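You operate a simulated robot arm through the tools that you are given. There is no shell and no other tool. Be economical: measure what you need, move in short steps, check, and stop when the job is done.

You run a simulated two-armed robot. Do the job below in one go: nothing can be reset, and whatever is moved stays where it is left.

## Task
Probe both wide beakers; the hotter goes on the cold tray, the cooler on the warm plate.
Fine: probe back in its stand, heat knob to 40; the red-band beaker and the stir knob stay. Set down upright: probe thermometer.

Only the result counts: the job must be done as asked and must still hold three seconds after the hand-in. Knocking over, shifting, dropping, spilling or breaking anything else fails it.

## Robot
Two 6-joint arms with two-finger parallel grippers on one trunk, on a base that drives. Base frame: it is fixed to the floor where the robot stands at the start and does not move with it; the origin is under the middle of the robot, x ahead of it, y to its left, z up; the surface under the hand at the start is at about z = 0.9. Units: m, degrees, N and s.
The left shoulder is at the start at [-0.078, 0.177, 0.831], the right one opposite. With the tool pointing down near the work surface each hand reaches from about 0.1 to 0.7 m from the robot's upright axis, wherever it stands, measured 20 degrees to its own side. Places, roughly: cold tray [0.4, 1, 0.9]; heat knob [0.5, 1.3, 0.9]; stir knob [0.5, 1.2, 0.9]; top of the warm plate [0.6, 1.3, 1]. Payload 1.57 kg a hand.
Tool frame (each hand has its own): the origin (TCP) lies between the finger pads and is the grasp point; the fingertips stand 0.03 m ahead of it; z points along the fingers, y is the line along which they close. Largest opening 0.08 m; finger width 0.017, thickness 0.012; the body of the gripper, 0.04 by 0.082 m, starts 0.08 m behind the TCP.
Orientation is told as [roll, pitch, yaw] about the base's x, y, z axes, in that order, counted from this pose: with the fingers straight down and closing along the base's y, the tool's x points along the base's -x, its y along +y and its z along -z.

## Interface
- The arms move only by the tool nudge_tool. It takes "left_series", "right_series" or both (then of equal length, played together; a hand with none holds still); each is a list of rows, each an object (a shift or turn left out is 0, a gripper value left out holds the last) with "translation": the shift along the tool's x, y, z in m, a list of three; "turn": the turn, a rotation vector about the tool's x, y, z in degrees, a list of three; "grip": the finger opening in m, from 0 to 0.08. In form: [{"translation": [dx, dy, dz], "turn": [ax, ay, az], "grip": grip}, ...]. A call has 1 to 10 rows; each row shifts and turns the commanded pose from where the row before left it, along the tool's axes as they then stand. Rows are played at 5 a second. More than 0.05 m and 8.6 degrees between two rows, or a gripper value outside its range, and nothing of the call is played. A pose out of reach is approached as far as the arm can. The call stops where the force on the tool passes 40 N (or 10 N more than at its start, if that is more) or the arm is blocked; 0.2 s more then pass. The fingers move at their own pace (about 0.072 m/s each) and stop on an object; they squeeze with about 20 N. The grip force told is the motor's: it shows also when the fingers shut on nothing. Time passes only in rows, and 0.2 s behind the last, so rows that do not move let the fingers close. It gives the time, the measured TCP pose, the force on the tool (base axes), the opening and the grip force at its end, in the units of the frame above (readings bear some noise), with the torque about the TCP (base axes, N m) and any sound that the robot's microphone picked up.
- Cameras (640 x 400 px; columns grow to the right, rows downward): "scene" is now at [0.0264, 0.0014, 1.5803]; the picture's right is [0.00, -1.00, 0.00], its down [-0.62, -0.00, -0.78] and it looks along [0.78, 0.00, -0.62] (base axes); focal length 257 px, centre (320, 200). "left" rides on the left gripper at [0.072, 0.007, -0.122] in its tool frame; the picture's right is [-0.09, 1.00, 0.00], its down [-0.84, -0.08, -0.54] and it looks along [-0.54, -0.05, 0.84] (tool axes); focal length 238 px, centre (320, 200). "right" rides on the right gripper at [0.072, -0.007, -0.122] in its tool frame; the picture's right is [0.09, 1.00, 0.00], its down [-0.84, 0.08, -0.54] and it looks along [-0.54, 0.05, 0.84] (tool axes); focal length 238 px, centre (320, 200). There is no depth. A picture from a camera that has moved, and an enlarged one, comes with that camera's place and axes in the base frame and with its lens. The place of the scene camera against the robot may be out by one fixed shift of up to 0.025 m in any direction.
- get_image(camera): a new picture of that camera. No time passes.
- lift_body(by): slides the trunk up (or, below 0, down) by that many m; the arms and the scene camera ride with it, the base frame stays. It gives what a move gives, with no picture.
- roll_base(legs): drives the robot by 1 to 6 legs, each [ahead, left, turn to the left] in m, m and degrees, along the robot's own axes; the way and the turn of a leg run together, so that a leg with both is an arc; at most 1.5 m and 180 degrees a leg. The arms and the cameras ride along, it lands a little off, and it stops where it bumps. It gives what a move gives.
- turn_head(pan, tilt): turns the head with the scene camera to pan (to the left, within 143 degrees either way) and tilt (down, from -29 to 69), counted from straight ahead of the robot. It gives what a move gives.
- zoom(camera, box): a new picture of the part [left, top, right, bottom] of that camera's present view, enlarged. No time passes.
- sign_off(): hands the job in; it is judged then, once.

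Work in short steps. Places have to be worked out from the pictures, the camera data and where the tool is seen: move nearer, look again, correct. Check each grasp and each placing, and mend what went wrong. You have 120 turns and 100 pictures in all, those below and enlarged ones among them. Open the grippers and draw the arms clear of the work before you hand the job in, unless the task says otherwise; then end with one line.

The tools are called after "Request:" as name(argument=value, ...) on one line, values as JSON. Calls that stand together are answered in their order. nudge_tool: Moves the arms, as the interface text tells. Its arguments: {"type":"object","properties":{"left_series":{"type":"array","items":{"type":"object","properties":{"translation":{"type":"array","items":{"type":"number"}},"turn":{"type":"array","items":{"type":"number"}},"grip":{"type":"number"}}}},"right_series":{"type":"array","items":{"type":"object","properties":{"translation":{"type":"array","items":{"type":"number"}},"turn":{"type":"array","items":{"type":"number"}},"grip":{"type":"number"}}}}},"required":[]} The other tools are called the same way: lift_body (by) slides the trunk up or down; roll_base (legs) drives the base; turn_head (pan, tilt) turns the head that bears the scene camera; get_image (camera) takes a picture; zoom (camera, box) takes an enlarged picture of a part of a camera's view; sign_off () hands the job in.

At the start:

```text
t: 0.0
left_tool_pos: [0.3681, 0.1883, 1.2868]
left_orientation: [0.0, 0.1, 0.0]
left_ft_force: [0.5, 0.5, -0.5]
left_moment: [-0.03, 0.0, 0.01]
left_opening: 0.0801
left_finger_force: 0.0
right_tool_pos: [0.3365, -0.0988, 1.3308]
right_orientation: [0.0, 0.0, -0.1]
right_ft_force: [0.4, -0.4, -0.4]
right_moment: [0.01, 0.03, 0.0]
right_opening: 0.0798
right_finger_force: 0.0
trunk travel left (down, up): [-0.274, 0.054]
robot x, y, heading: [0.0019, 0.0019, 0.1]
head pan, tilt: [0.2, 38.6]
```

scene: 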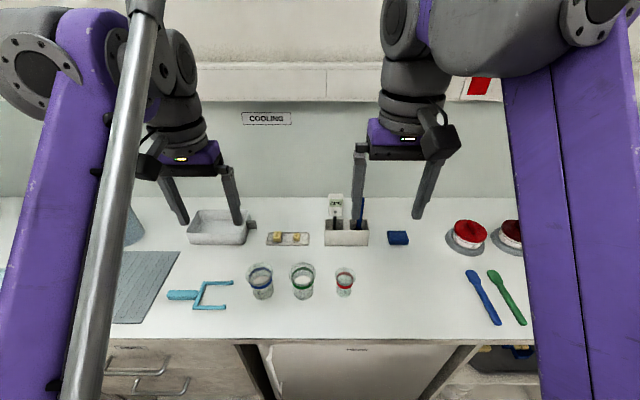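
right: 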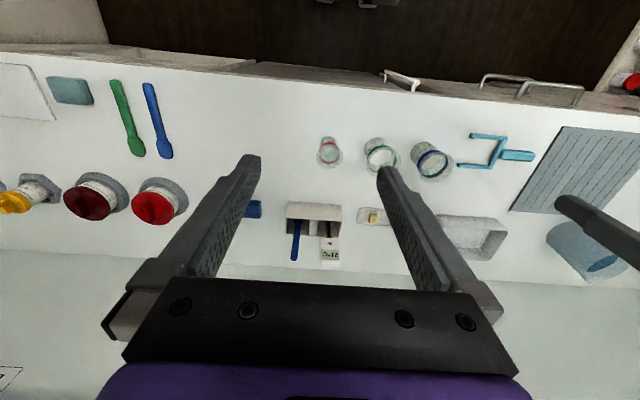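
left: 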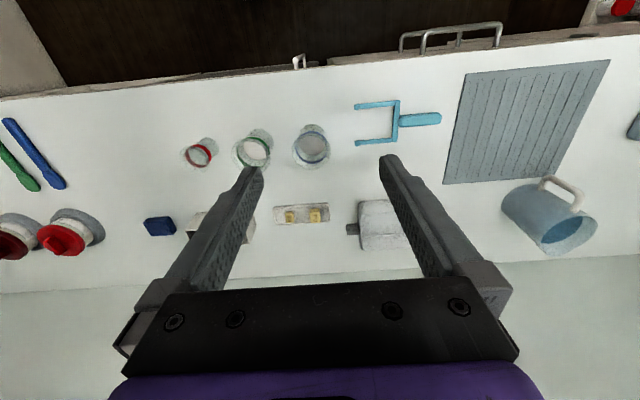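

I'll look closer at the probe stand and beakers, before looking left for the plate and tray.

Request:
zoom(camera="scene", box=[230, 180, 430, 305])

Request:
turn_head(pan=65, tilt=35)

Request:
get_image(camera="scene")

```text
3.20 times, centred on (330, 242) of scene
camera zoom: at [0.0264, 0.0014, 1.5803], right [0.0, -1.0, 0.0], down [-0.62, 0.0, -0.78], along [0.78, 0.0, -0.62], focal length 824 px, centre (288, 64)
```

zoom: 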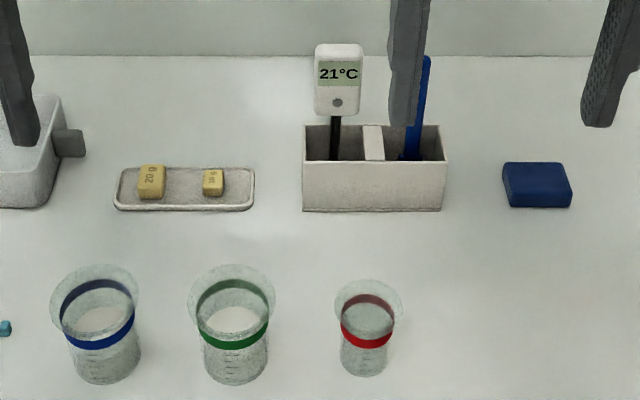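

```text
t: 1.4
left_tool_pos: [0.3679, 0.1889, 1.2866]
left_orientation: [0.0, 0.2, 0.1]
left_ft_force: [0.2, 0.2, 0.6]
left_moment: [0.01, 0.02, 0.01]
left_opening: 0.08
left_finger_force: 0.1
right_tool_pos: [0.3356, -0.0991, 1.3307]
right_orientation: [-0.1, 0.0, -0.1]
right_ft_force: [0.3, -0.2, -0.3]
right_moment: [-0.04, -0.01, 0.01]
right_opening: 0.0801
right_finger_force: 0.1
trunk travel left (down, up): [-0.274, 0.054]
robot x, y, heading: [0.002, 0.0013, -0.1]
head pan, tilt: [65.0, 35.0]
```

```text
95 pictures are left
camera scene: at [-0.0223, 0.081, 1.5857], right [0.91, -0.42, 0.0], down [-0.24, -0.52, -0.82], along [0.35, 0.74, -0.57], focal length 257 px, centre (320, 200)
```

scene: 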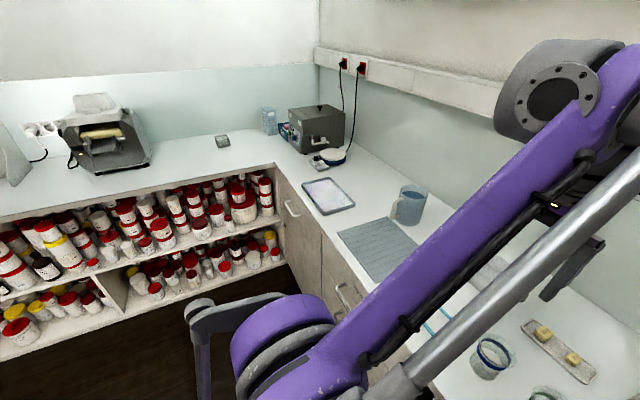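

The tray and a stirrer plate are on the counter to the left; enlarging that.

Request:
zoom(camera="scene", box=[250, 90, 450, 215])

Request:
zoom(camera="left", box=[130, 80, 450, 280])

```text
3.20 times, centred on (350, 152) of scene
camera zoom: at [-0.0223, 0.081, 1.5857], right [0.91, -0.42, 0.0], down [-0.24, -0.52, -0.82], along [0.35, 0.74, -0.57], focal length 824 px, centre (224, 352)
```

zoom: 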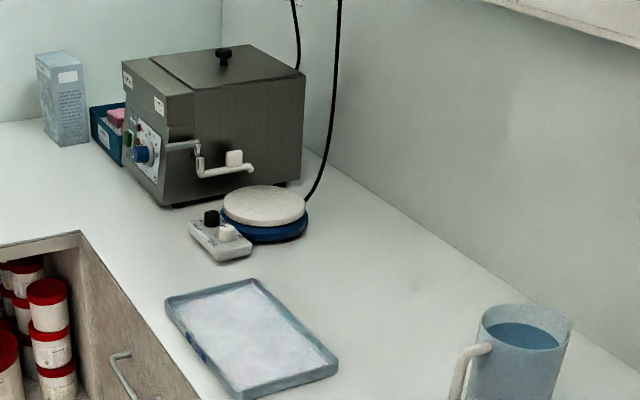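

```text
2.00 times, centred on (290, 180) of left
camera zoom: at [0.2973, 0.1936, 1.4081], right [0.09, 1.0, 0.0], down [0.84, -0.08, 0.54], along [0.54, -0.05, -0.84], focal length 477 px, centre (380, 240)
```

zoom: 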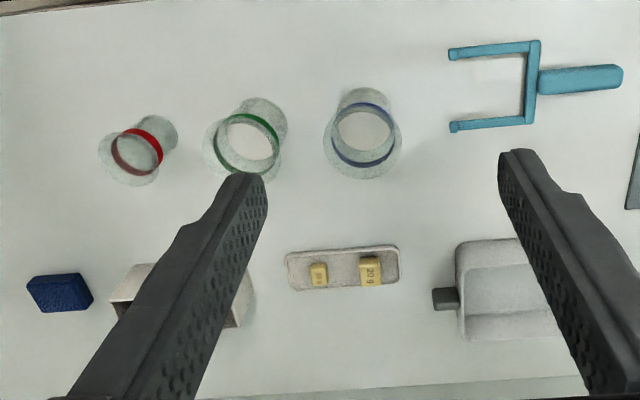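

Blue and green beakers are near (0.46, 0.17) and (0.46, 0.05), the probe near (0.68, -0.05). I'll shift the base left and slightly ahead so the right hand reaches the probe well, then look down.

Request:
roll_base(legs=[[0, 0.13, 0], [0.05, 0, 0]])

Request:
turn_head(pan=0, tilt=50)

Request:
get_image(camera="scene")

Request:
get_image(camera="right")

```text
t: 3.6
left_tool_pos: [0.417, 0.3167, 1.2862]
left_orientation: [-0.1, 0.0, -0.1]
left_ft_force: [0.5, 0.1, -0.7]
left_moment: [-0.02, 0.0, 0.01]
left_opening: 0.08
left_finger_force: 0.0
right_tool_pos: [0.3843, 0.0294, 1.3313]
right_orientation: [0.0, -0.1, -0.1]
right_ft_force: [-0.2, -0.1, -0.3]
right_moment: [-0.01, 0.0, -0.01]
right_opening: 0.0798
right_finger_force: 0.0
trunk travel left (down, up): [-0.274, 0.054]
robot x, y, heading: [0.0453, 0.1285, -0.5]
head pan, tilt: [65.0, 35.0]
```

```text
t: 5.0
left_tool_pos: [0.4181, 0.3172, 1.2863]
left_orientation: [0.0, 0.0, -0.2]
left_ft_force: [-0.3, -0.3, 0.2]
left_moment: [0.0, -0.03, 0.01]
left_opening: 0.0798
left_finger_force: 0.1
right_tool_pos: [0.386, 0.0294, 1.332]
right_orientation: [0.1, 0.0, -0.1]
right_ft_force: [0.4, -0.6, -0.4]
right_moment: [-0.01, -0.01, 0.02]
right_opening: 0.0796
right_finger_force: 0.1
trunk travel left (down, up): [-0.274, 0.054]
robot x, y, heading: [0.0518, 0.1312, 0.1]
head pan, tilt: [0.0, 50.0]
```

```text
92 pictures are left
camera scene: at [0.0665, 0.1302, 1.564], right [0.0, -1.0, 0.0], down [-0.77, 0.0, -0.64], along [0.64, 0.0, -0.77], focal length 257 px, centre (320, 200)
```

scene: 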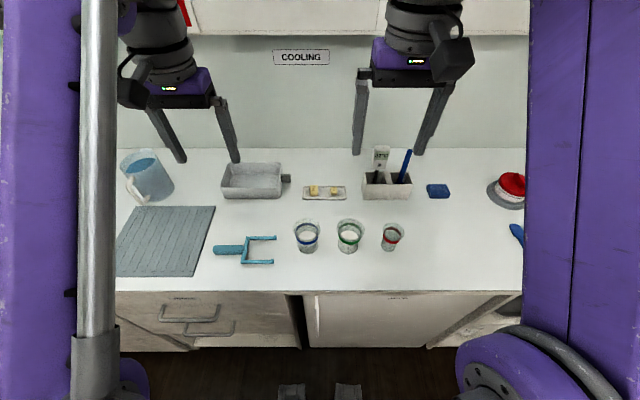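

```text
91 pictures are left
camera right: at [0.3133, 0.0238, 1.4551], right [-0.09, 1.0, 0.0], down [0.84, 0.08, 0.54], along [0.54, 0.05, -0.84], focal length 238 px, centre (320, 200)
```

right: 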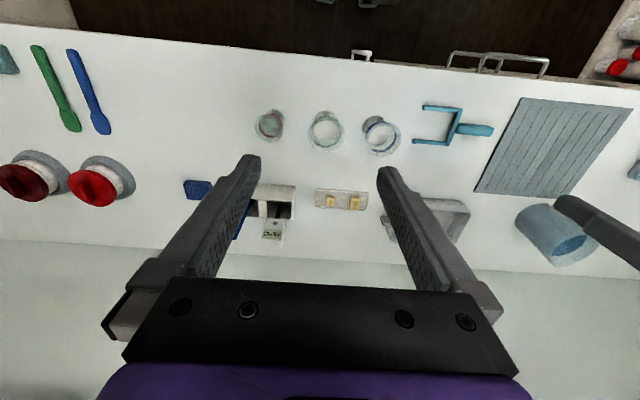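

Moving the right hand above and short of the probe for a closer view.

Request:
nudge_tool(right_series=[{"translation": [-0.032, -0.0133, 0.02]}, {"translation": [-0.032, -0.0133, 0.02]}, {"translation": [-0.032, -0.0133, 0.02]}, {"translation": [-0.032, -0.0133, 0.02]}, {"translation": [-0.032, -0.0133, 0.02]}, {"translation": [-0.032, -0.0133, 0.02]}])

Request:
get_image(camera="right")

Request:
zoom(camera="scene", box=[270, 130, 470, 260])

```text
t: 6.4
left_tool_pos: [0.4195, 0.3162, 1.2857]
left_orientation: [0.1, 0.2, -0.1]
left_ft_force: [0.4, 0.6, 0.6]
left_moment: [0.01, 0.02, -0.02]
left_opening: 0.08
left_finger_force: 0.1
right_tool_pos: [0.5747, -0.0504, 1.2069]
right_orientation: [0.1, 0.0, -0.1]
right_ft_force: [1.2, -0.3, 0.2]
right_moment: [-0.02, 0.05, -0.01]
right_opening: 0.0798
right_finger_force: 0.0
right hand out of reach, approached as far as the arm can: row 6
trunk travel left (down, up): [-0.274, 0.054]
robot x, y, heading: [0.0481, 0.1263, -0.1]
head pan, tilt: [0.0, 50.0]
```

```text
90 pictures are left
camera right: at [0.5035, -0.0569, 1.3309], right [-0.09, 1.0, 0.0], down [0.84, 0.08, 0.54], along [0.54, 0.05, -0.84], focal length 238 px, centre (320, 200)
```

right: 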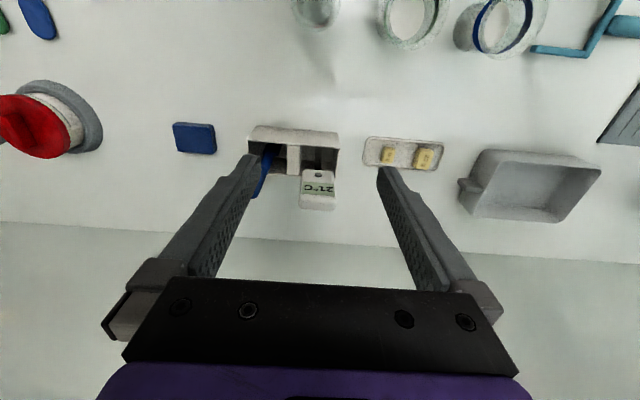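

```text
3.08 times, centred on (370, 195) of scene
camera zoom: at [0.0685, 0.1296, 1.564], right [0.0, -1.0, 0.0], down [-0.77, 0.0, -0.64], along [0.64, 0.0, -0.77], focal length 792 px, centre (166, 215)
```

zoom: 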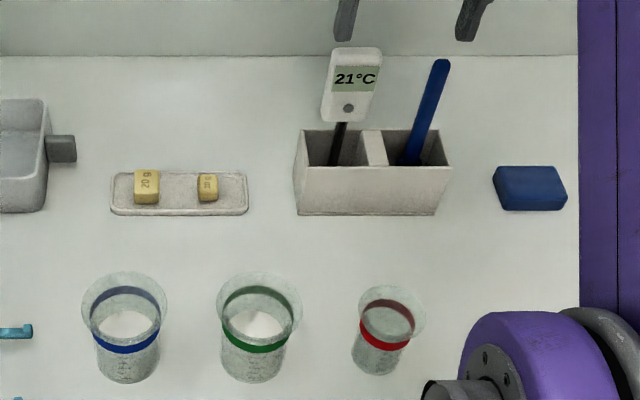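

Triangulating gives the display at about (0.656, -0.045, 1.066), head ~0.042 wide. The right hand is at its reach limit at this height, so I'll drive 0.1 ahead and raise the trunk a bit.

Request:
roll_base(legs=[[0.09, 0, 0]])

Request:
lift_body(by=0.05)

Request:
get_image(camera="right")

```text
t: 7.5
left_tool_pos: [0.4518, 0.3167, 1.2871]
left_orientation: [0.0, -0.1, -0.1]
left_ft_force: [-0.6, -0.1, 1.1]
left_moment: [0.0, -0.06, 0.01]
left_opening: 0.0799
left_finger_force: 0.1
right_tool_pos: [0.6059, -0.0504, 1.2091]
right_orientation: [0.0, -0.2, -0.1]
right_ft_force: [-1.0, -0.7, -0.1]
right_moment: [-0.02, -0.07, 0.03]
right_opening: 0.0802
right_finger_force: 0.0
trunk travel left (down, up): [-0.274, 0.054]
robot x, y, heading: [0.0872, 0.129, 0.1]
head pan, tilt: [0.0, 50.0]
stopped in leg 1: the robot was blocked; the commanded pose is now the measured one
```

```text
t: 8.4
left_tool_pos: [0.455, 0.3171, 1.3354]
left_orientation: [0.1, 0.0, 0.0]
left_ft_force: [-0.4, 0.2, 0.2]
left_moment: [0.02, -0.01, 0.01]
left_opening: 0.0798
left_finger_force: 0.0
right_tool_pos: [0.6088, -0.0503, 1.2583]
right_orientation: [-0.1, 0.0, -0.1]
right_ft_force: [0.7, 0.4, 0.2]
right_moment: [-0.02, -0.01, -0.02]
right_opening: 0.0803
right_finger_force: 0.1
trunk travel left (down, up): [-0.324, 0.004]
robot x, y, heading: [0.0845, 0.1285, -0.0]
head pan, tilt: [0.0, 50.0]
```

```text
88 pictures are left
camera right: at [0.5385, -0.0562, 1.3806], right [-0.09, 1.0, 0.0], down [0.84, 0.08, 0.54], along [0.54, 0.05, -0.84], focal length 238 px, centre (320, 200)
```

right: 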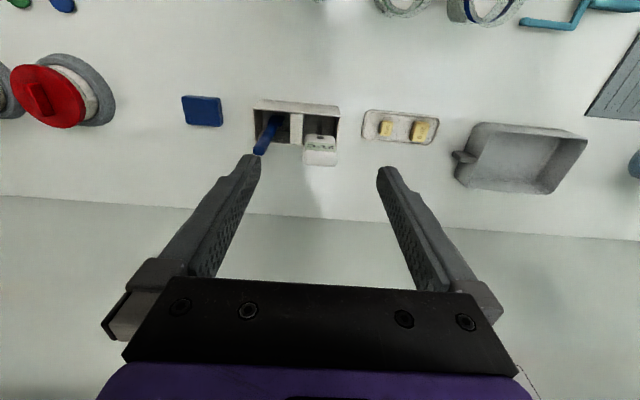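

The probe head spans x≈0.651–0.672, y≈-0.045, top ≈1.085. I'll go over it and down partway, then check.

Request:
nudge_tool(right_series=[{"translation": [-0.0265, 0.0025, 0], "grip": 0.07}, {"translation": [-0.0265, 0.0025, 0]}, {"translation": [0, 0, 0.04]}, {"translation": [0, 0, 0.04]}, {"translation": [0, 0, 0.04]}])

Request:
get_image(camera="right")

Request:
zoom(camera="scene", box=[300, 80, 460, 200])

```text
t: 9.6
left_tool_pos: [0.455, 0.317, 1.3363]
left_orientation: [-0.1, 0.0, -0.1]
left_ft_force: [-0.5, 0.1, -0.3]
left_moment: [0.02, -0.01, -0.01]
left_opening: 0.0801
left_finger_force: 0.0
right_tool_pos: [0.6549, -0.0477, 1.1364]
right_orientation: [0.1, -0.1, -0.2]
right_ft_force: [0.0, 0.4, 0.4]
right_moment: [0.0, -0.03, -0.01]
right_opening: 0.07
right_finger_force: 0.1
right hand out of reach, approached as far as the arm can: row 2
trunk travel left (down, up): [-0.324, 0.004]
robot x, y, heading: [0.084, 0.1305, -0.1]
head pan, tilt: [0.0, 50.0]
```

```text
87 pictures are left
camera right: at [0.5831, -0.0532, 1.2595], right [-0.09, 1.0, 0.0], down [0.84, 0.08, 0.54], along [0.54, 0.05, -0.84], focal length 238 px, centre (320, 200)
```

right: 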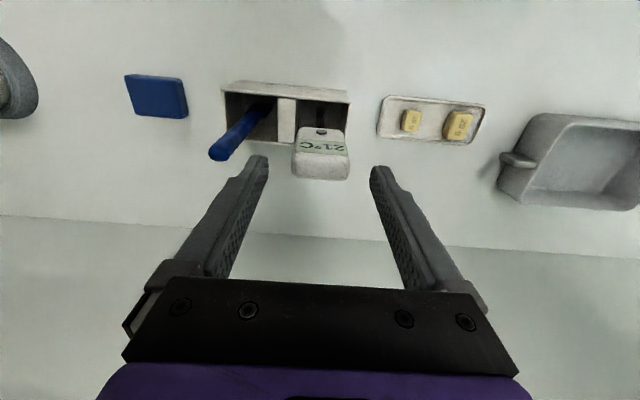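

```text
3.33 times, centred on (380, 140) of scene
camera zoom: at [0.0996, 0.13, 1.6171], right [0.0, -1.0, 0.0], down [-0.77, 0.0, -0.64], along [0.64, 0.0, -0.77], focal length 858 px, centre (120, 400)
```

zoom: 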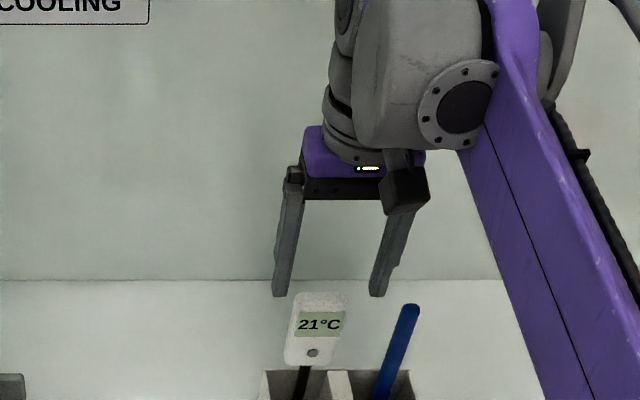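

The head is centred between the fingers and clear of the blue stick. Descending to z≈1.058 and closing.

Request:
nudge_tool(right_series=[{"translation": [-0.004, 0.0015, 0.04], "grip": 0.062}, {"translation": [-0.003, 0.001, 0.038]}, {"grip": 0.062}, {"grip": 0.03}, {"grip": 0.03}, {"grip": 0.03}])

Request:
get_image(camera="right")

```text
t: 11.0
left_tool_pos: [0.4553, 0.3169, 1.3365]
left_orientation: [0.1, 0.0, -0.1]
left_ft_force: [0.0, -0.2, 0.0]
left_moment: [0.01, 0.02, 0.0]
left_opening: 0.0799
left_finger_force: 0.1
right_tool_pos: [0.6634, -0.0448, 1.0588]
right_orientation: [0.1, 0.0, -0.1]
right_ft_force: [-0.2, -0.2, 0.0]
right_moment: [-0.03, 0.04, 0.01]
right_opening: 0.0458
right_finger_force: 19.8
trunk travel left (down, up): [-0.324, 0.004]
robot x, y, heading: [0.0861, 0.1284, 0.0]
head pan, tilt: [0.0, 50.0]
```

```text
85 pictures are left
camera right: at [0.5916, -0.0508, 1.1813], right [-0.09, 1.0, 0.0], down [0.84, 0.08, 0.54], along [0.54, 0.05, -0.84], focal length 238 px, centre (320, 200)
```

right: 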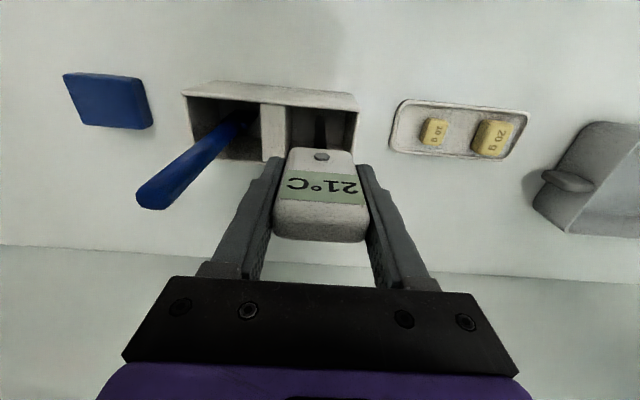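

Probe gripped (opening 0.046, 20 N). Lifting straight up, easing back as it rises.

Request:
nudge_tool(right_series=[{"translation": [0, 0, -0.03]}, {"translation": [0, 0, -0.03]}, {"translation": [0.001, 0, -0.03]}, {"translation": [0.004, 0, -0.03]}, {"translation": [0.015, 0, -0.03]}])

Request:
get_image(camera="right")

Request:
get_image(camera="scene")

```text
t: 12.2
left_tool_pos: [0.4542, 0.3165, 1.3351]
left_orientation: [0.0, 0.1, -0.1]
left_ft_force: [0.1, -0.6, -0.7]
left_moment: [-0.02, 0.0, 0.03]
left_opening: 0.0803
left_finger_force: 0.0
right_tool_pos: [0.6403, -0.0435, 1.2076]
right_orientation: [0.0, -0.2, -0.2]
right_ft_force: [0.8, 1.1, -1.5]
right_moment: [0.0, 0.0, -0.05]
right_opening: 0.0455
right_finger_force: 20.1
trunk travel left (down, up): [-0.324, 0.004]
robot x, y, heading: [0.0805, 0.1248, 0.1]
head pan, tilt: [0.0, 50.0]
```

```text
84 pictures are left
camera right: at [0.5687, -0.0489, 1.3325], right [-0.09, 1.0, 0.0], down [0.84, 0.08, 0.54], along [0.54, 0.05, -0.84], focal length 238 px, centre (320, 200)
```

right: 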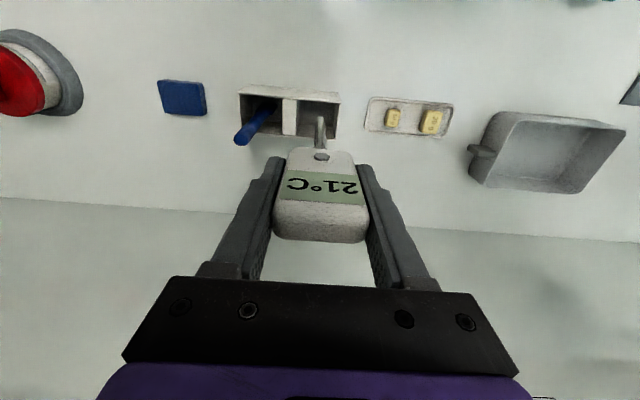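

```text
83 pictures are left
camera scene: at [0.0996, 0.1302, 1.6172], right [0.0, -1.0, 0.0], down [-0.77, 0.0, -0.64], along [0.64, 0.0, -0.77], focal length 257 px, centre (320, 200)
```

scene: 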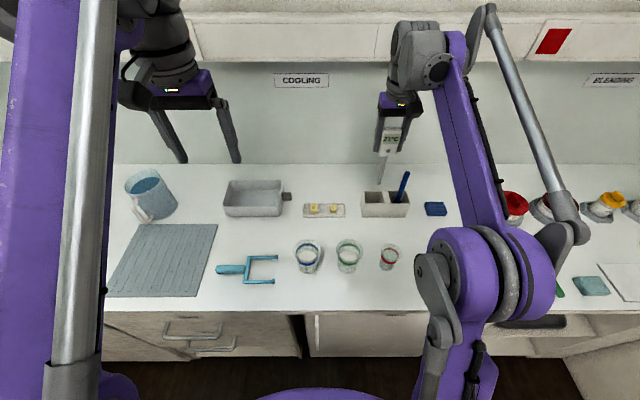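

Probe is out with its tip around z≈1.04. Carrying it over the green beaker at about (0.455, 0.052).

Request:
nudge_tool(right_series=[{"translation": [0.037, 0.019, 0]}, {"translation": [0.037, 0.019, 0]}, {"translation": [0.037, 0.019, 0]}, {"translation": [0.037, 0.019, 0]}, {"translation": [0.037, 0.019, 0]}, {}])

Request:
get_image(camera="right")

Request:
zoom(camera="scene", box=[260, 160, 440, 280])

```text
t: 13.6
left_tool_pos: [0.456, 0.3159, 1.3362]
left_orientation: [0.0, 0.1, -0.1]
left_ft_force: [-0.4, 0.5, 0.4]
left_moment: [0.0, 0.02, 0.01]
left_opening: 0.08
left_finger_force: 0.0
right_tool_pos: [0.4561, 0.0507, 1.2084]
right_orientation: [0.0, 0.0, -0.1]
right_ft_force: [-0.3, -0.7, -1.2]
right_moment: [0.0, 0.01, -0.02]
right_opening: 0.0457
right_finger_force: 20.0
trunk travel left (down, up): [-0.324, 0.004]
robot x, y, heading: [0.0866, 0.1279, -0.1]
head pan, tilt: [0.0, 50.0]
```

```text
82 pictures are left
camera right: at [0.3852, 0.0451, 1.3318], right [-0.09, 1.0, 0.0], down [0.84, 0.08, 0.54], along [0.54, 0.05, -0.84], focal length 238 px, centre (320, 200)
```

right: 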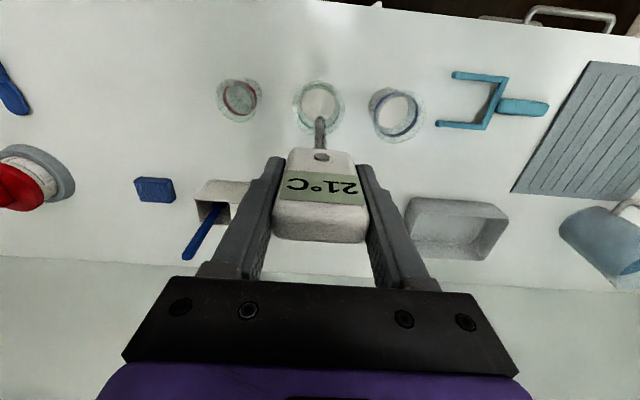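

```text
3.33 times, centred on (350, 220) of scene
camera zoom: at [0.1016, 0.13, 1.6172], right [0.0, -1.0, 0.0], down [-0.77, 0.0, -0.64], along [0.64, 0.0, -0.77], focal length 858 px, centre (220, 133)
```

zoom: 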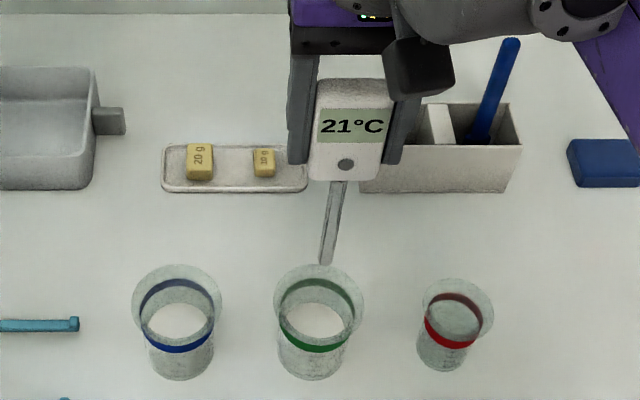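

Probe is over the green beaker's centre. Lowering the tip to about z 0.925 and letting it settle.

Request:
nudge_tool(right_series=[{"translation": [0, -0.001, 0.04]}, {"translation": [0, 0, 0.04]}, {"translation": [0, 0, 0.03]}, {"translation": [0, 0, 0.015]}, {}, {}, {}, {}, {}, {}])

Request:
zoom(camera="scene", box=[260, 160, 440, 280])

```text
t: 15.8
left_tool_pos: [0.4551, 0.316, 1.336]
left_orientation: [-0.1, 0.0, -0.2]
left_ft_force: [-0.1, 0.5, 0.8]
left_moment: [0.0, 0.03, 0.03]
left_opening: 0.0801
left_finger_force: 0.0
right_tool_pos: [0.454, 0.0511, 1.0826]
right_orientation: [0.0, 0.0, 0.0]
right_ft_force: [0.6, 0.1, -1.1]
right_moment: [-0.04, -0.02, -0.01]
right_opening: 0.0459
right_finger_force: 20.1
trunk travel left (down, up): [-0.324, 0.004]
robot x, y, heading: [0.0863, 0.133, -0.3]
head pan, tilt: [0.0, 50.0]
```

```text
3.33 times, centred on (350, 220) of scene
camera zoom: at [0.1006, 0.1301, 1.6172], right [0.0, -1.0, 0.0], down [-0.77, 0.0, -0.64], along [0.64, 0.0, -0.77], focal length 858 px, centre (220, 133)
```

zoom: 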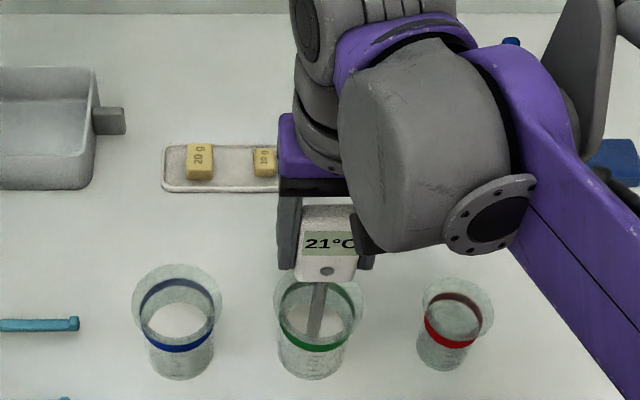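

Still 21 °C; I'll lower another centimetre and wait longer.

Request:
nudge_tool(right_series=[{"translation": [0, 0, 0.01]}, {}, {}, {}, {}, {}, {}, {}, {}, {}])

Request:
get_image(camera="right")

```text
t: 18.0
left_tool_pos: [0.4563, 0.3171, 1.3359]
left_orientation: [-0.1, 0.1, -0.1]
left_ft_force: [-0.6, 0.1, 0.3]
left_moment: [0.02, -0.02, -0.03]
left_opening: 0.0801
left_finger_force: 0.0
right_tool_pos: [0.4557, 0.0508, 1.0739]
right_orientation: [0.0, 0.1, 0.0]
right_ft_force: [-0.1, -0.6, -1.4]
right_moment: [0.02, -0.01, 0.01]
right_opening: 0.046
right_finger_force: 20.1
trunk travel left (down, up): [-0.324, 0.004]
robot x, y, heading: [0.084, 0.1305, -0.2]
head pan, tilt: [0.0, 50.0]
```

```text
79 pictures are left
camera right: at [0.3844, 0.0446, 1.1971], right [-0.09, 1.0, 0.0], down [0.84, 0.08, 0.54], along [0.54, 0.05, -0.84], focal length 238 px, centre (320, 200)
```

right: 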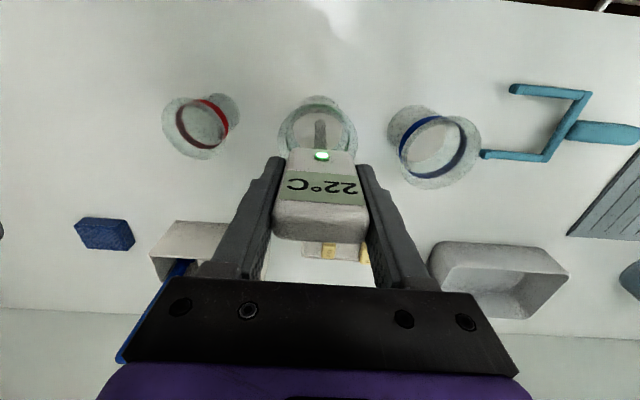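

A green light lit and it shows 22 °C. Waiting more to see whether it is still rising.

Request:
nudge_tool(right_series=[{}, {}, {}, {}, {}, {}, {}, {}, {}, {}])

Request:
zoom(camera="right", box=[240, 90, 400, 250])

```text
t: 20.2
left_tool_pos: [0.4553, 0.3158, 1.3355]
left_orientation: [0.1, 0.0, -0.1]
left_ft_force: [0.4, 0.0, 0.2]
left_moment: [0.0, -0.01, -0.01]
left_opening: 0.08
left_finger_force: 0.0
right_tool_pos: [0.4558, 0.0498, 1.0742]
right_orientation: [0.0, 0.1, -0.1]
right_ft_force: [-0.8, -0.1, -1.9]
right_moment: [-0.01, 0.01, 0.02]
right_opening: 0.0459
right_finger_force: 20.3
trunk travel left (down, up): [-0.324, 0.004]
robot x, y, heading: [0.0842, 0.1291, -0.4]
head pan, tilt: [0.0, 50.0]
```

```text
2.50 times, centred on (320, 170) of right
camera zoom: at [0.3844, 0.0446, 1.1971], right [-0.09, 1.0, 0.0], down [0.84, 0.08, 0.54], along [0.54, 0.05, -0.84], focal length 596 px, centre (320, 275)
```

zoom: 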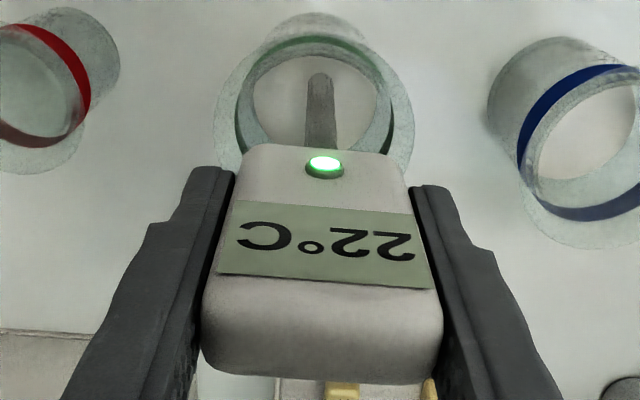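

Green settles at 22 °C with the light on. Lifting out and moving to the blue beaker (~0.455, 0.161).

Request:
nudge_tool(right_series=[{"translation": [0, 0, -0.045]}, {"translation": [0, 0, -0.045]}, {"translation": [0, 0, -0.04]}, {"translation": [0, 0.037, 0]}, {"translation": [0, 0.037, 0]}, {"translation": [0, 0.037, 0]}, {}])

Request:
get_image(camera="right")

```text
t: 21.8
left_tool_pos: [0.4557, 0.3152, 1.3353]
left_orientation: [0.0, 0.0, -0.1]
left_ft_force: [0.7, -1.3, 0.5]
left_moment: [0.02, 0.0, -0.03]
left_opening: 0.08
left_finger_force: 0.0
right_tool_pos: [0.4565, 0.1613, 1.206]
right_orientation: [0.0, 0.0, -0.1]
right_ft_force: [0.5, -0.2, -1.0]
right_moment: [0.0, -0.02, 0.02]
right_opening: 0.0459
right_finger_force: 20.3
trunk travel left (down, up): [-0.324, 0.004]
robot x, y, heading: [0.0863, 0.1314, 0.1]
head pan, tilt: [0.0, 50.0]
```

```text
77 pictures are left
camera right: at [0.3858, 0.1563, 1.3286], right [-0.09, 1.0, 0.0], down [0.84, 0.08, 0.54], along [0.54, 0.05, -0.84], focal length 238 px, centre (320, 200)
```

right: 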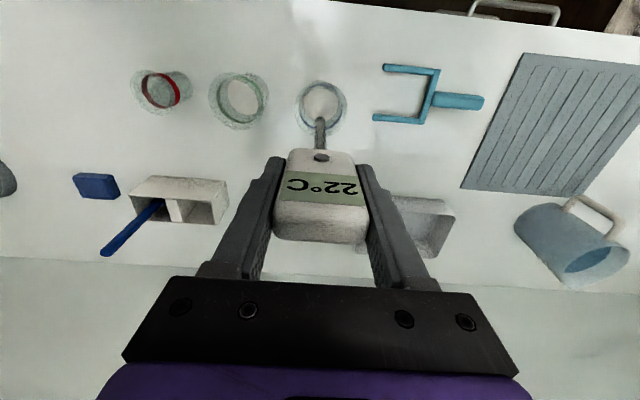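

Centred over the blue beaker. Lowering and waiting.

Request:
nudge_tool(right_series=[{"translation": [0, 0.001, 0.045]}, {"translation": [0, 0, 0.045]}, {"translation": [0, 0, 0.03]}, {"translation": [0, 0, 0.013]}, {}, {}, {}, {}, {}, {}])

Request:
nudge_tool(right_series=[{}, {}, {}, {}, {}, {}, {}, {}, {}, {}])

Request:
zoom(camera="right", box=[240, 90, 400, 250])

```text
t: 24.0
left_tool_pos: [0.456, 0.3164, 1.3367]
left_orientation: [0.0, 0.0, -0.1]
left_ft_force: [0.0, -0.1, -0.3]
left_moment: [-0.01, 0.02, 0.02]
left_opening: 0.0803
left_finger_force: 0.1
right_tool_pos: [0.456, 0.1633, 1.072]
right_orientation: [0.0, 0.0, 0.0]
right_ft_force: [0.0, -0.2, -0.8]
right_moment: [-0.01, -0.01, -0.01]
right_opening: 0.0459
right_finger_force: 20.3
trunk travel left (down, up): [-0.324, 0.004]
robot x, y, heading: [0.0871, 0.1282, -0.2]
head pan, tilt: [0.0, 50.0]
```

```text
t: 26.2
left_tool_pos: [0.4554, 0.3171, 1.3355]
left_orientation: [0.0, 0.0, -0.1]
left_ft_force: [-0.1, 0.1, -0.3]
left_moment: [-0.02, 0.0, -0.02]
left_opening: 0.08
left_finger_force: 0.0
right_tool_pos: [0.4557, 0.1635, 1.0718]
right_orientation: [0.0, 0.0, -0.1]
right_ft_force: [-0.4, -0.2, -0.6]
right_moment: [0.03, 0.01, 0.03]
right_opening: 0.0457
right_finger_force: 20.4
trunk travel left (down, up): [-0.324, 0.004]
robot x, y, heading: [0.0849, 0.1286, -0.1]
head pan, tilt: [0.0, 50.0]
```

```text
2.50 times, centred on (320, 170) of right
camera zoom: at [0.3846, 0.1571, 1.1949], right [-0.09, 1.0, 0.0], down [0.84, 0.08, 0.54], along [0.54, 0.05, -0.84], focal length 596 px, centre (320, 275)
```

zoom: 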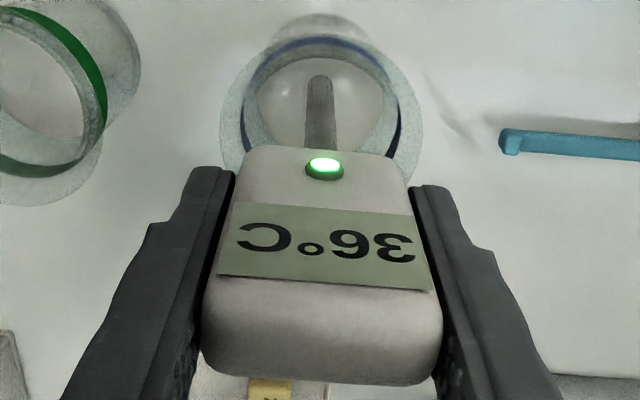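

Blue is 36 °C (hotter → cold tray), green 22 °C (→ warm plate). Taking the probe back over its stand slot.

Request:
nudge_tool(right_series=[{"translation": [0, 0, -0.045]}, {"translation": [0, 0, -0.045]}, {"translation": [0, 0, -0.045]}, {"translation": [-0.03, -0.0347, 0]}, {"translation": [-0.03, -0.0347, 0]}, {"translation": [-0.03, -0.0347, 0]}, {"translation": [-0.03, -0.0347, 0]}, {"translation": [-0.03, -0.0347, 0]}, {"translation": [-0.03, -0.0347, 0]}])

Request:
nudge_tool(right_series=[{"translation": [-0.012, 0, 0.025]}, {"translation": [-0.015, 0, 0.022]}, {}])

Request:
get_image(camera="right")

```text
t: 28.2
left_tool_pos: [0.4568, 0.3146, 1.3354]
left_orientation: [0.1, -0.1, -0.1]
left_ft_force: [0.2, -0.2, -0.4]
left_moment: [-0.01, 0.03, 0.0]
left_opening: 0.0802
left_finger_force: 0.1
right_tool_pos: [0.6374, -0.0503, 1.2055]
right_orientation: [0.0, 0.0, -0.1]
right_ft_force: [0.3, 0.0, -0.8]
right_moment: [-0.02, 0.01, 0.01]
right_opening: 0.0459
right_finger_force: 20.0
trunk travel left (down, up): [-0.324, 0.004]
robot x, y, heading: [0.085, 0.1298, -0.1]
head pan, tilt: [0.0, 50.0]
```

```text
t: 29.0
left_tool_pos: [0.4543, 0.3166, 1.3354]
left_orientation: [0.0, 0.0, -0.2]
left_ft_force: [-0.2, 0.4, 0.2]
left_moment: [0.0, -0.01, 0.01]
left_opening: 0.0802
left_finger_force: 0.0
right_tool_pos: [0.6613, -0.0448, 1.1591]
right_orientation: [0.0, -0.2, -0.1]
right_ft_force: [-0.6, 0.3, -1.1]
right_moment: [-0.03, 0.02, 0.02]
right_opening: 0.046
right_finger_force: 20.0
trunk travel left (down, up): [-0.324, 0.004]
robot x, y, heading: [0.0878, 0.1284, -0.3]
head pan, tilt: [0.0, 50.0]
```

```text
75 pictures are left
camera right: at [0.5898, -0.0504, 1.282], right [-0.09, 1.0, 0.0], down [0.84, 0.08, 0.54], along [0.54, 0.05, -0.84], focal length 238 px, centre (320, 200)
```

right: 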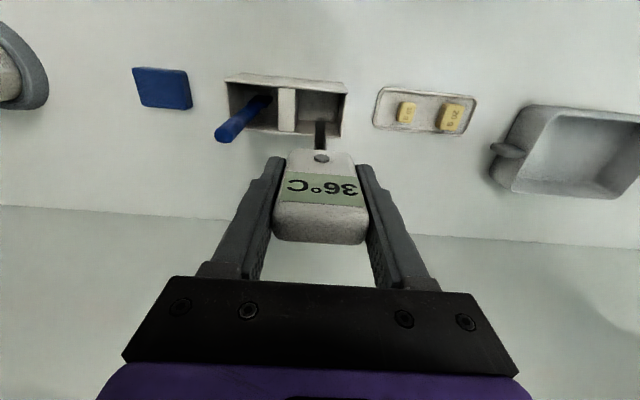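

Same lateral pose as at pickup, with the tip over the slot. Lowering by 0.1.

Request:
nudge_tool(right_series=[{"translation": [-0.002, 0, 0.03]}, {"translation": [0, 0, 0.03]}, {"translation": [0, 0, 0.025]}, {"translation": [0, 0, 0.013]}, {}])

Request:
get_image(camera="right")

```text
t: 30.2
left_tool_pos: [0.455, 0.3169, 1.336]
left_orientation: [-0.1, 0.0, -0.1]
left_ft_force: [0.1, -0.2, -0.6]
left_moment: [0.0, 0.02, 0.03]
left_opening: 0.0799
left_finger_force: 0.0
right_tool_pos: [0.6644, -0.0465, 1.0618]
right_orientation: [0.0, 0.0, -0.1]
right_ft_force: [0.1, 0.8, -0.6]
right_moment: [-0.01, 0.0, 0.04]
right_opening: 0.0458
right_finger_force: 20.3
trunk travel left (down, up): [-0.324, 0.004]
robot x, y, heading: [0.0848, 0.1306, -0.2]
head pan, tilt: [0.0, 50.0]
```

```text
74 pictures are left
camera right: at [0.5935, -0.0519, 1.1842], right [-0.09, 1.0, 0.0], down [0.84, 0.08, 0.54], along [0.54, 0.05, -0.84], focal length 238 px, centre (320, 200)
```

right: 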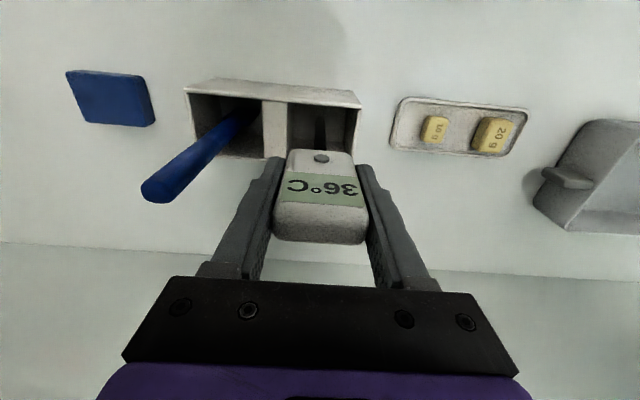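

Inside the slot; lowering the last few millimetres, then opening gently and looking.

Request:
nudge_tool(right_series=[{"translation": [0, 0, 0.003]}, {"grip": 0.052}, {"grip": 0.062}, {"grip": 0.062}])

Request:
get_image(camera="right")

```text
t: 31.2
left_tool_pos: [0.4547, 0.3167, 1.3366]
left_orientation: [0.0, 0.0, 0.0]
left_ft_force: [0.8, -1.0, 0.4]
left_moment: [0.02, 0.0, 0.01]
left_opening: 0.0799
left_finger_force: 0.0
right_tool_pos: [0.6641, -0.046, 1.0588]
right_orientation: [0.0, 0.1, -0.1]
right_ft_force: [-0.2, 0.3, 0.1]
right_moment: [0.0, -0.02, 0.0]
right_opening: 0.0621
right_finger_force: 0.0
trunk travel left (down, up): [-0.324, 0.004]
robot x, y, heading: [0.0875, 0.1267, 0.0]
head pan, tilt: [0.0, 50.0]
```

```text
73 pictures are left
camera right: at [0.5934, -0.0517, 1.1815], right [-0.09, 1.0, 0.0], down [0.84, 0.08, 0.54], along [0.54, 0.05, -0.84], focal length 238 px, centre (320, 200)
```

right: 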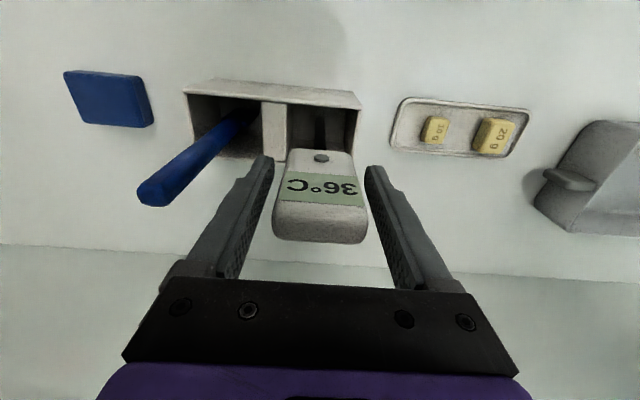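

The probe stands on its own. Raising the hand straight off it and drawing back.

Request:
nudge_tool(right_series=[{"translation": [0, 0, -0.02]}, {"translation": [0, 0, -0.04]}, {"translation": [0.003, 0, -0.04]}, {"translation": [0.02, 0, -0.04]}, {"translation": [0.045, 0, -0.02]}, {"translation": [0.045, 0, 0]}, {"translation": [0.045, 0, 0], "grip": 0.08}, {"translation": [0.045, 0, 0]}])

Request:
get_image(camera="scene")

Request:
get_image(camera="right")

```text
t: 33.0
left_tool_pos: [0.4537, 0.3168, 1.3368]
left_orientation: [-0.1, -0.1, -0.2]
left_ft_force: [-0.3, 0.2, -0.7]
left_moment: [0.01, -0.03, 0.04]
left_opening: 0.0799
left_finger_force: 0.1
right_tool_pos: [0.4593, -0.0436, 1.2196]
right_orientation: [-0.1, 0.0, -0.1]
right_ft_force: [0.0, 0.0, -1.2]
right_moment: [-0.02, -0.05, 0.0]
right_opening: 0.0798
right_finger_force: 0.1
trunk travel left (down, up): [-0.324, 0.004]
robot x, y, heading: [0.0879, 0.1318, 0.1]
head pan, tilt: [0.0, 50.0]
```

```text
72 pictures are left
camera scene: at [0.0983, 0.1301, 1.6171], right [0.0, -1.0, 0.0], down [-0.77, 0.0, -0.64], along [0.64, 0.0, -0.77], focal length 257 px, centre (320, 200)
```

scene: 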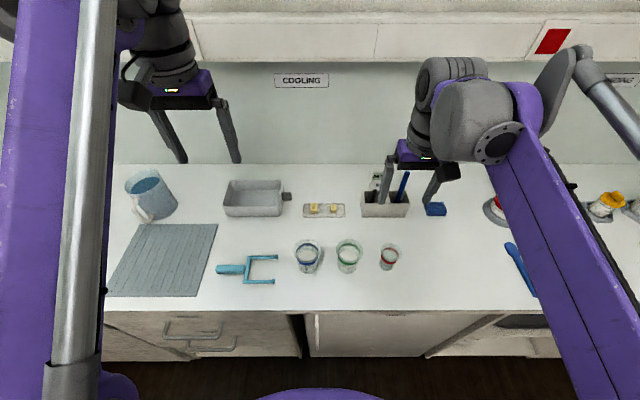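

```text
71 pictures are left
camera right: at [0.388, -0.051, 1.3417], right [-0.09, 1.0, 0.0], down [0.84, 0.08, 0.54], along [0.54, 0.05, -0.84], focal length 238 px, centre (320, 200)
```

right: 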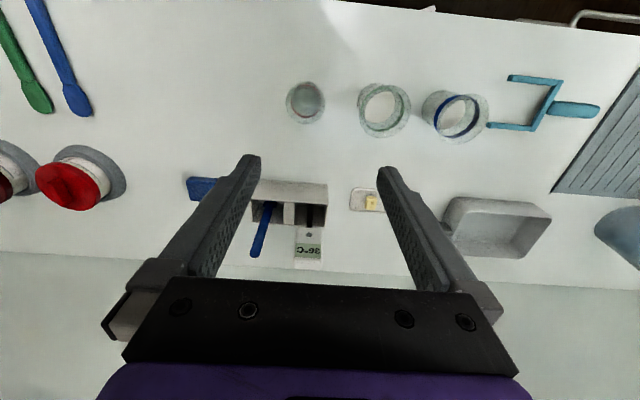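

Probe is back at its spot. Now the beakers: rim ≈0.072 wide, tapered, so a top grasp fits in 0.08. I'll shift right so the left hand can take the green one.

Request:
roll_base(legs=[[-0.02, 0, 0], [0, -0.13, 0]])

Request:
nudge_tool(left_series=[{"translation": [-0.006, -0.045, 0.02]}, {"translation": [-0.006, -0.045, 0.02]}, {"translation": [-0.005, -0.045, 0.02]}])

Request:
get_image(camera="left")

```text
t: 35.2
left_tool_pos: [0.4341, 0.1857, 1.3351]
left_orientation: [-0.1, -0.1, 0.0]
left_ft_force: [0.0, 0.5, -0.8]
left_moment: [-0.04, 0.02, 0.03]
left_opening: 0.0799
left_finger_force: 0.1
right_tool_pos: [0.4423, -0.1771, 1.2182]
right_orientation: [0.0, 0.0, 0.0]
right_ft_force: [0.4, 0.2, 0.0]
right_moment: [0.02, -0.02, 0.01]
right_opening: 0.0797
right_finger_force: 0.2
trunk travel left (down, up): [-0.324, 0.004]
robot x, y, heading: [0.0672, -0.0026, -0.0]
head pan, tilt: [0.0, 50.0]
```

```text
t: 36.0
left_tool_pos: [0.4547, 0.0482, 1.273]
left_orientation: [0.2, 0.0, 0.0]
left_ft_force: [0.6, 0.0, 0.6]
left_moment: [-0.03, -0.01, 0.03]
left_opening: 0.0799
left_finger_force: 0.0
right_tool_pos: [0.4436, -0.1767, 1.2181]
right_orientation: [0.0, 0.0, 0.0]
right_ft_force: [0.6, -0.2, -1.0]
right_moment: [-0.01, 0.02, -0.01]
right_opening: 0.0801
right_finger_force: 0.1
trunk travel left (down, up): [-0.324, 0.004]
robot x, y, heading: [0.0634, -0.0005, 0.2]
head pan, tilt: [0.0, 50.0]
```

```text
70 pictures are left
camera left: at [0.3831, 0.0536, 1.3957], right [0.09, 1.0, 0.0], down [0.84, -0.08, 0.54], along [0.54, -0.05, -0.84], focal length 238 px, centre (320, 200)
```

left: 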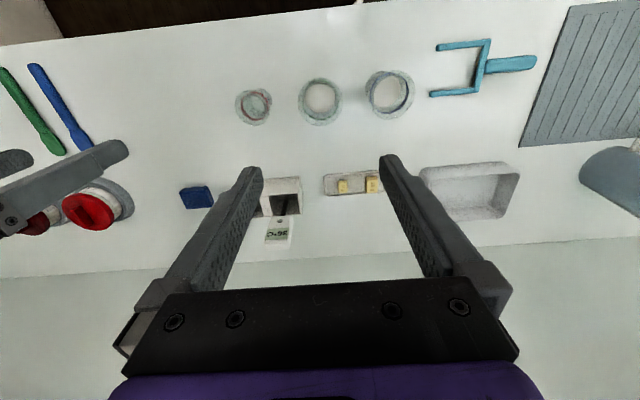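

Green rim computes to (0.457, 0.049), right under the hand. Lowering to hover above the rim.

Request:
nudge_tool(left_series=[{"translation": [-0.001, 0, 0.045]}, {"translation": [-0.001, 0, 0.045]}, {"translation": [0, 0, 0.045]}, {"translation": [0, 0, 0.045]}, {"translation": [0, 0, 0.03]}, {}])

Request:
get_image(camera="left")

Request:
get_image(camera="right")

```text
t: 37.4
left_tool_pos: [0.4549, 0.0507, 1.0649]
left_orientation: [0.0, 0.0, 0.1]
left_ft_force: [0.3, -0.9, 0.0]
left_moment: [0.01, -0.02, -0.03]
left_opening: 0.0801
left_finger_force: 0.0
right_tool_pos: [0.4418, -0.177, 1.2188]
right_orientation: [0.0, -0.1, -0.1]
right_ft_force: [-0.4, -0.5, -0.3]
right_moment: [-0.02, 0.01, -0.01]
right_opening: 0.08
right_finger_force: 0.0
trunk travel left (down, up): [-0.324, 0.004]
robot x, y, heading: [0.0645, -0.0032, 0.1]
head pan, tilt: [0.0, 50.0]
```

```text
69 pictures are left
camera left: at [0.3834, 0.0563, 1.1868], right [0.09, 1.0, 0.0], down [0.84, -0.08, 0.54], along [0.54, -0.05, -0.84], focal length 238 px, centre (320, 200)
```

left: 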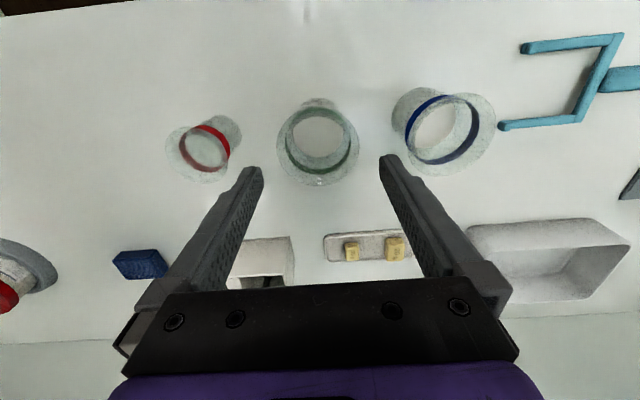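

```text
68 pictures are left
camera right: at [0.3706, -0.1822, 1.3417], right [-0.09, 1.0, 0.0], down [0.84, 0.08, 0.54], along [0.54, 0.05, -0.84], focal length 238 px, centre (320, 200)
```

right: 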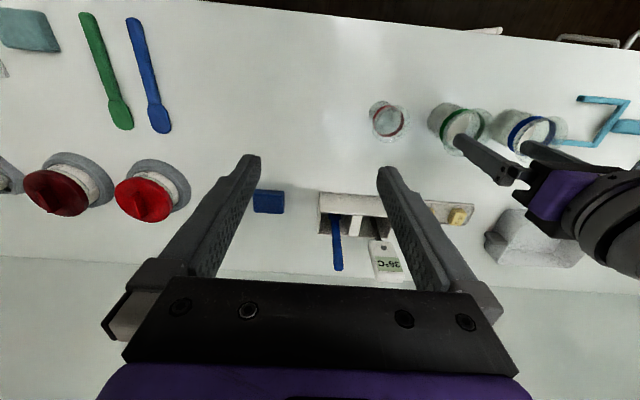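

Rim measures ≈0.0724 wide centred at y≈0.048. Correcting y by −2.6 mm and dropping to just above the rim for a check.

Request:
nudge_tool(left_series=[{"translation": [-0.001, -0.0026, 0.02]}, {"translation": [0, 0, 0.02]}, {}])

Request:
get_image(camera="left")

Request:
zoom(camera="scene", box=[240, 160, 400, 290])

```text
t: 38.2
left_tool_pos: [0.4545, 0.047, 1.0249]
left_orientation: [0.0, 0.1, -0.2]
left_ft_force: [-0.6, 1.3, 0.0]
left_moment: [-0.02, 0.01, 0.0]
left_opening: 0.0797
left_finger_force: 0.0
right_tool_pos: [0.4415, -0.177, 1.2183]
right_orientation: [0.1, -0.1, 0.0]
right_ft_force: [-1.0, 0.4, -0.1]
right_moment: [0.01, 0.02, -0.01]
right_opening: 0.0803
right_finger_force: 0.1
trunk travel left (down, up): [-0.324, 0.004]
robot x, y, heading: [0.0646, -0.0009, -0.1]
head pan, tilt: [0.0, 50.0]
```

```text
67 pictures are left
camera left: at [0.3833, 0.0528, 1.1465], right [0.09, 1.0, 0.0], down [0.84, -0.08, 0.54], along [0.54, -0.05, -0.84], focal length 238 px, centre (320, 200)
```

left: 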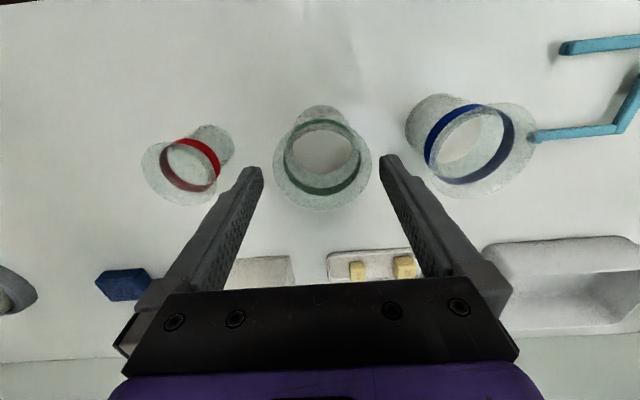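

```text
3.08 times, centred on (320, 225) of scene
camera zoom: at [0.0805, -0.0014, 1.6172], right [0.0, -1.0, 0.0], down [-0.77, 0.0, -0.64], along [0.64, 0.0, -0.77], focal length 792 px, centre (320, 123)
```

zoom: 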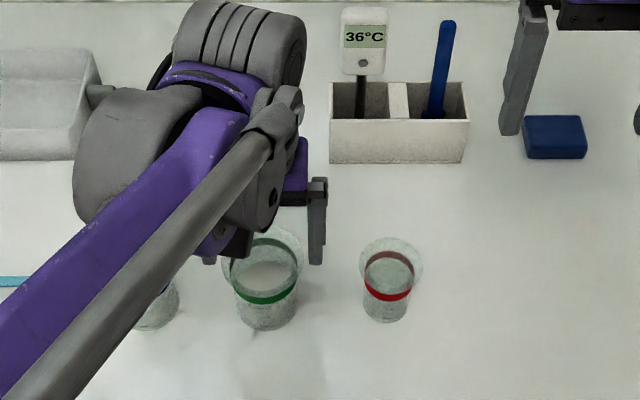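

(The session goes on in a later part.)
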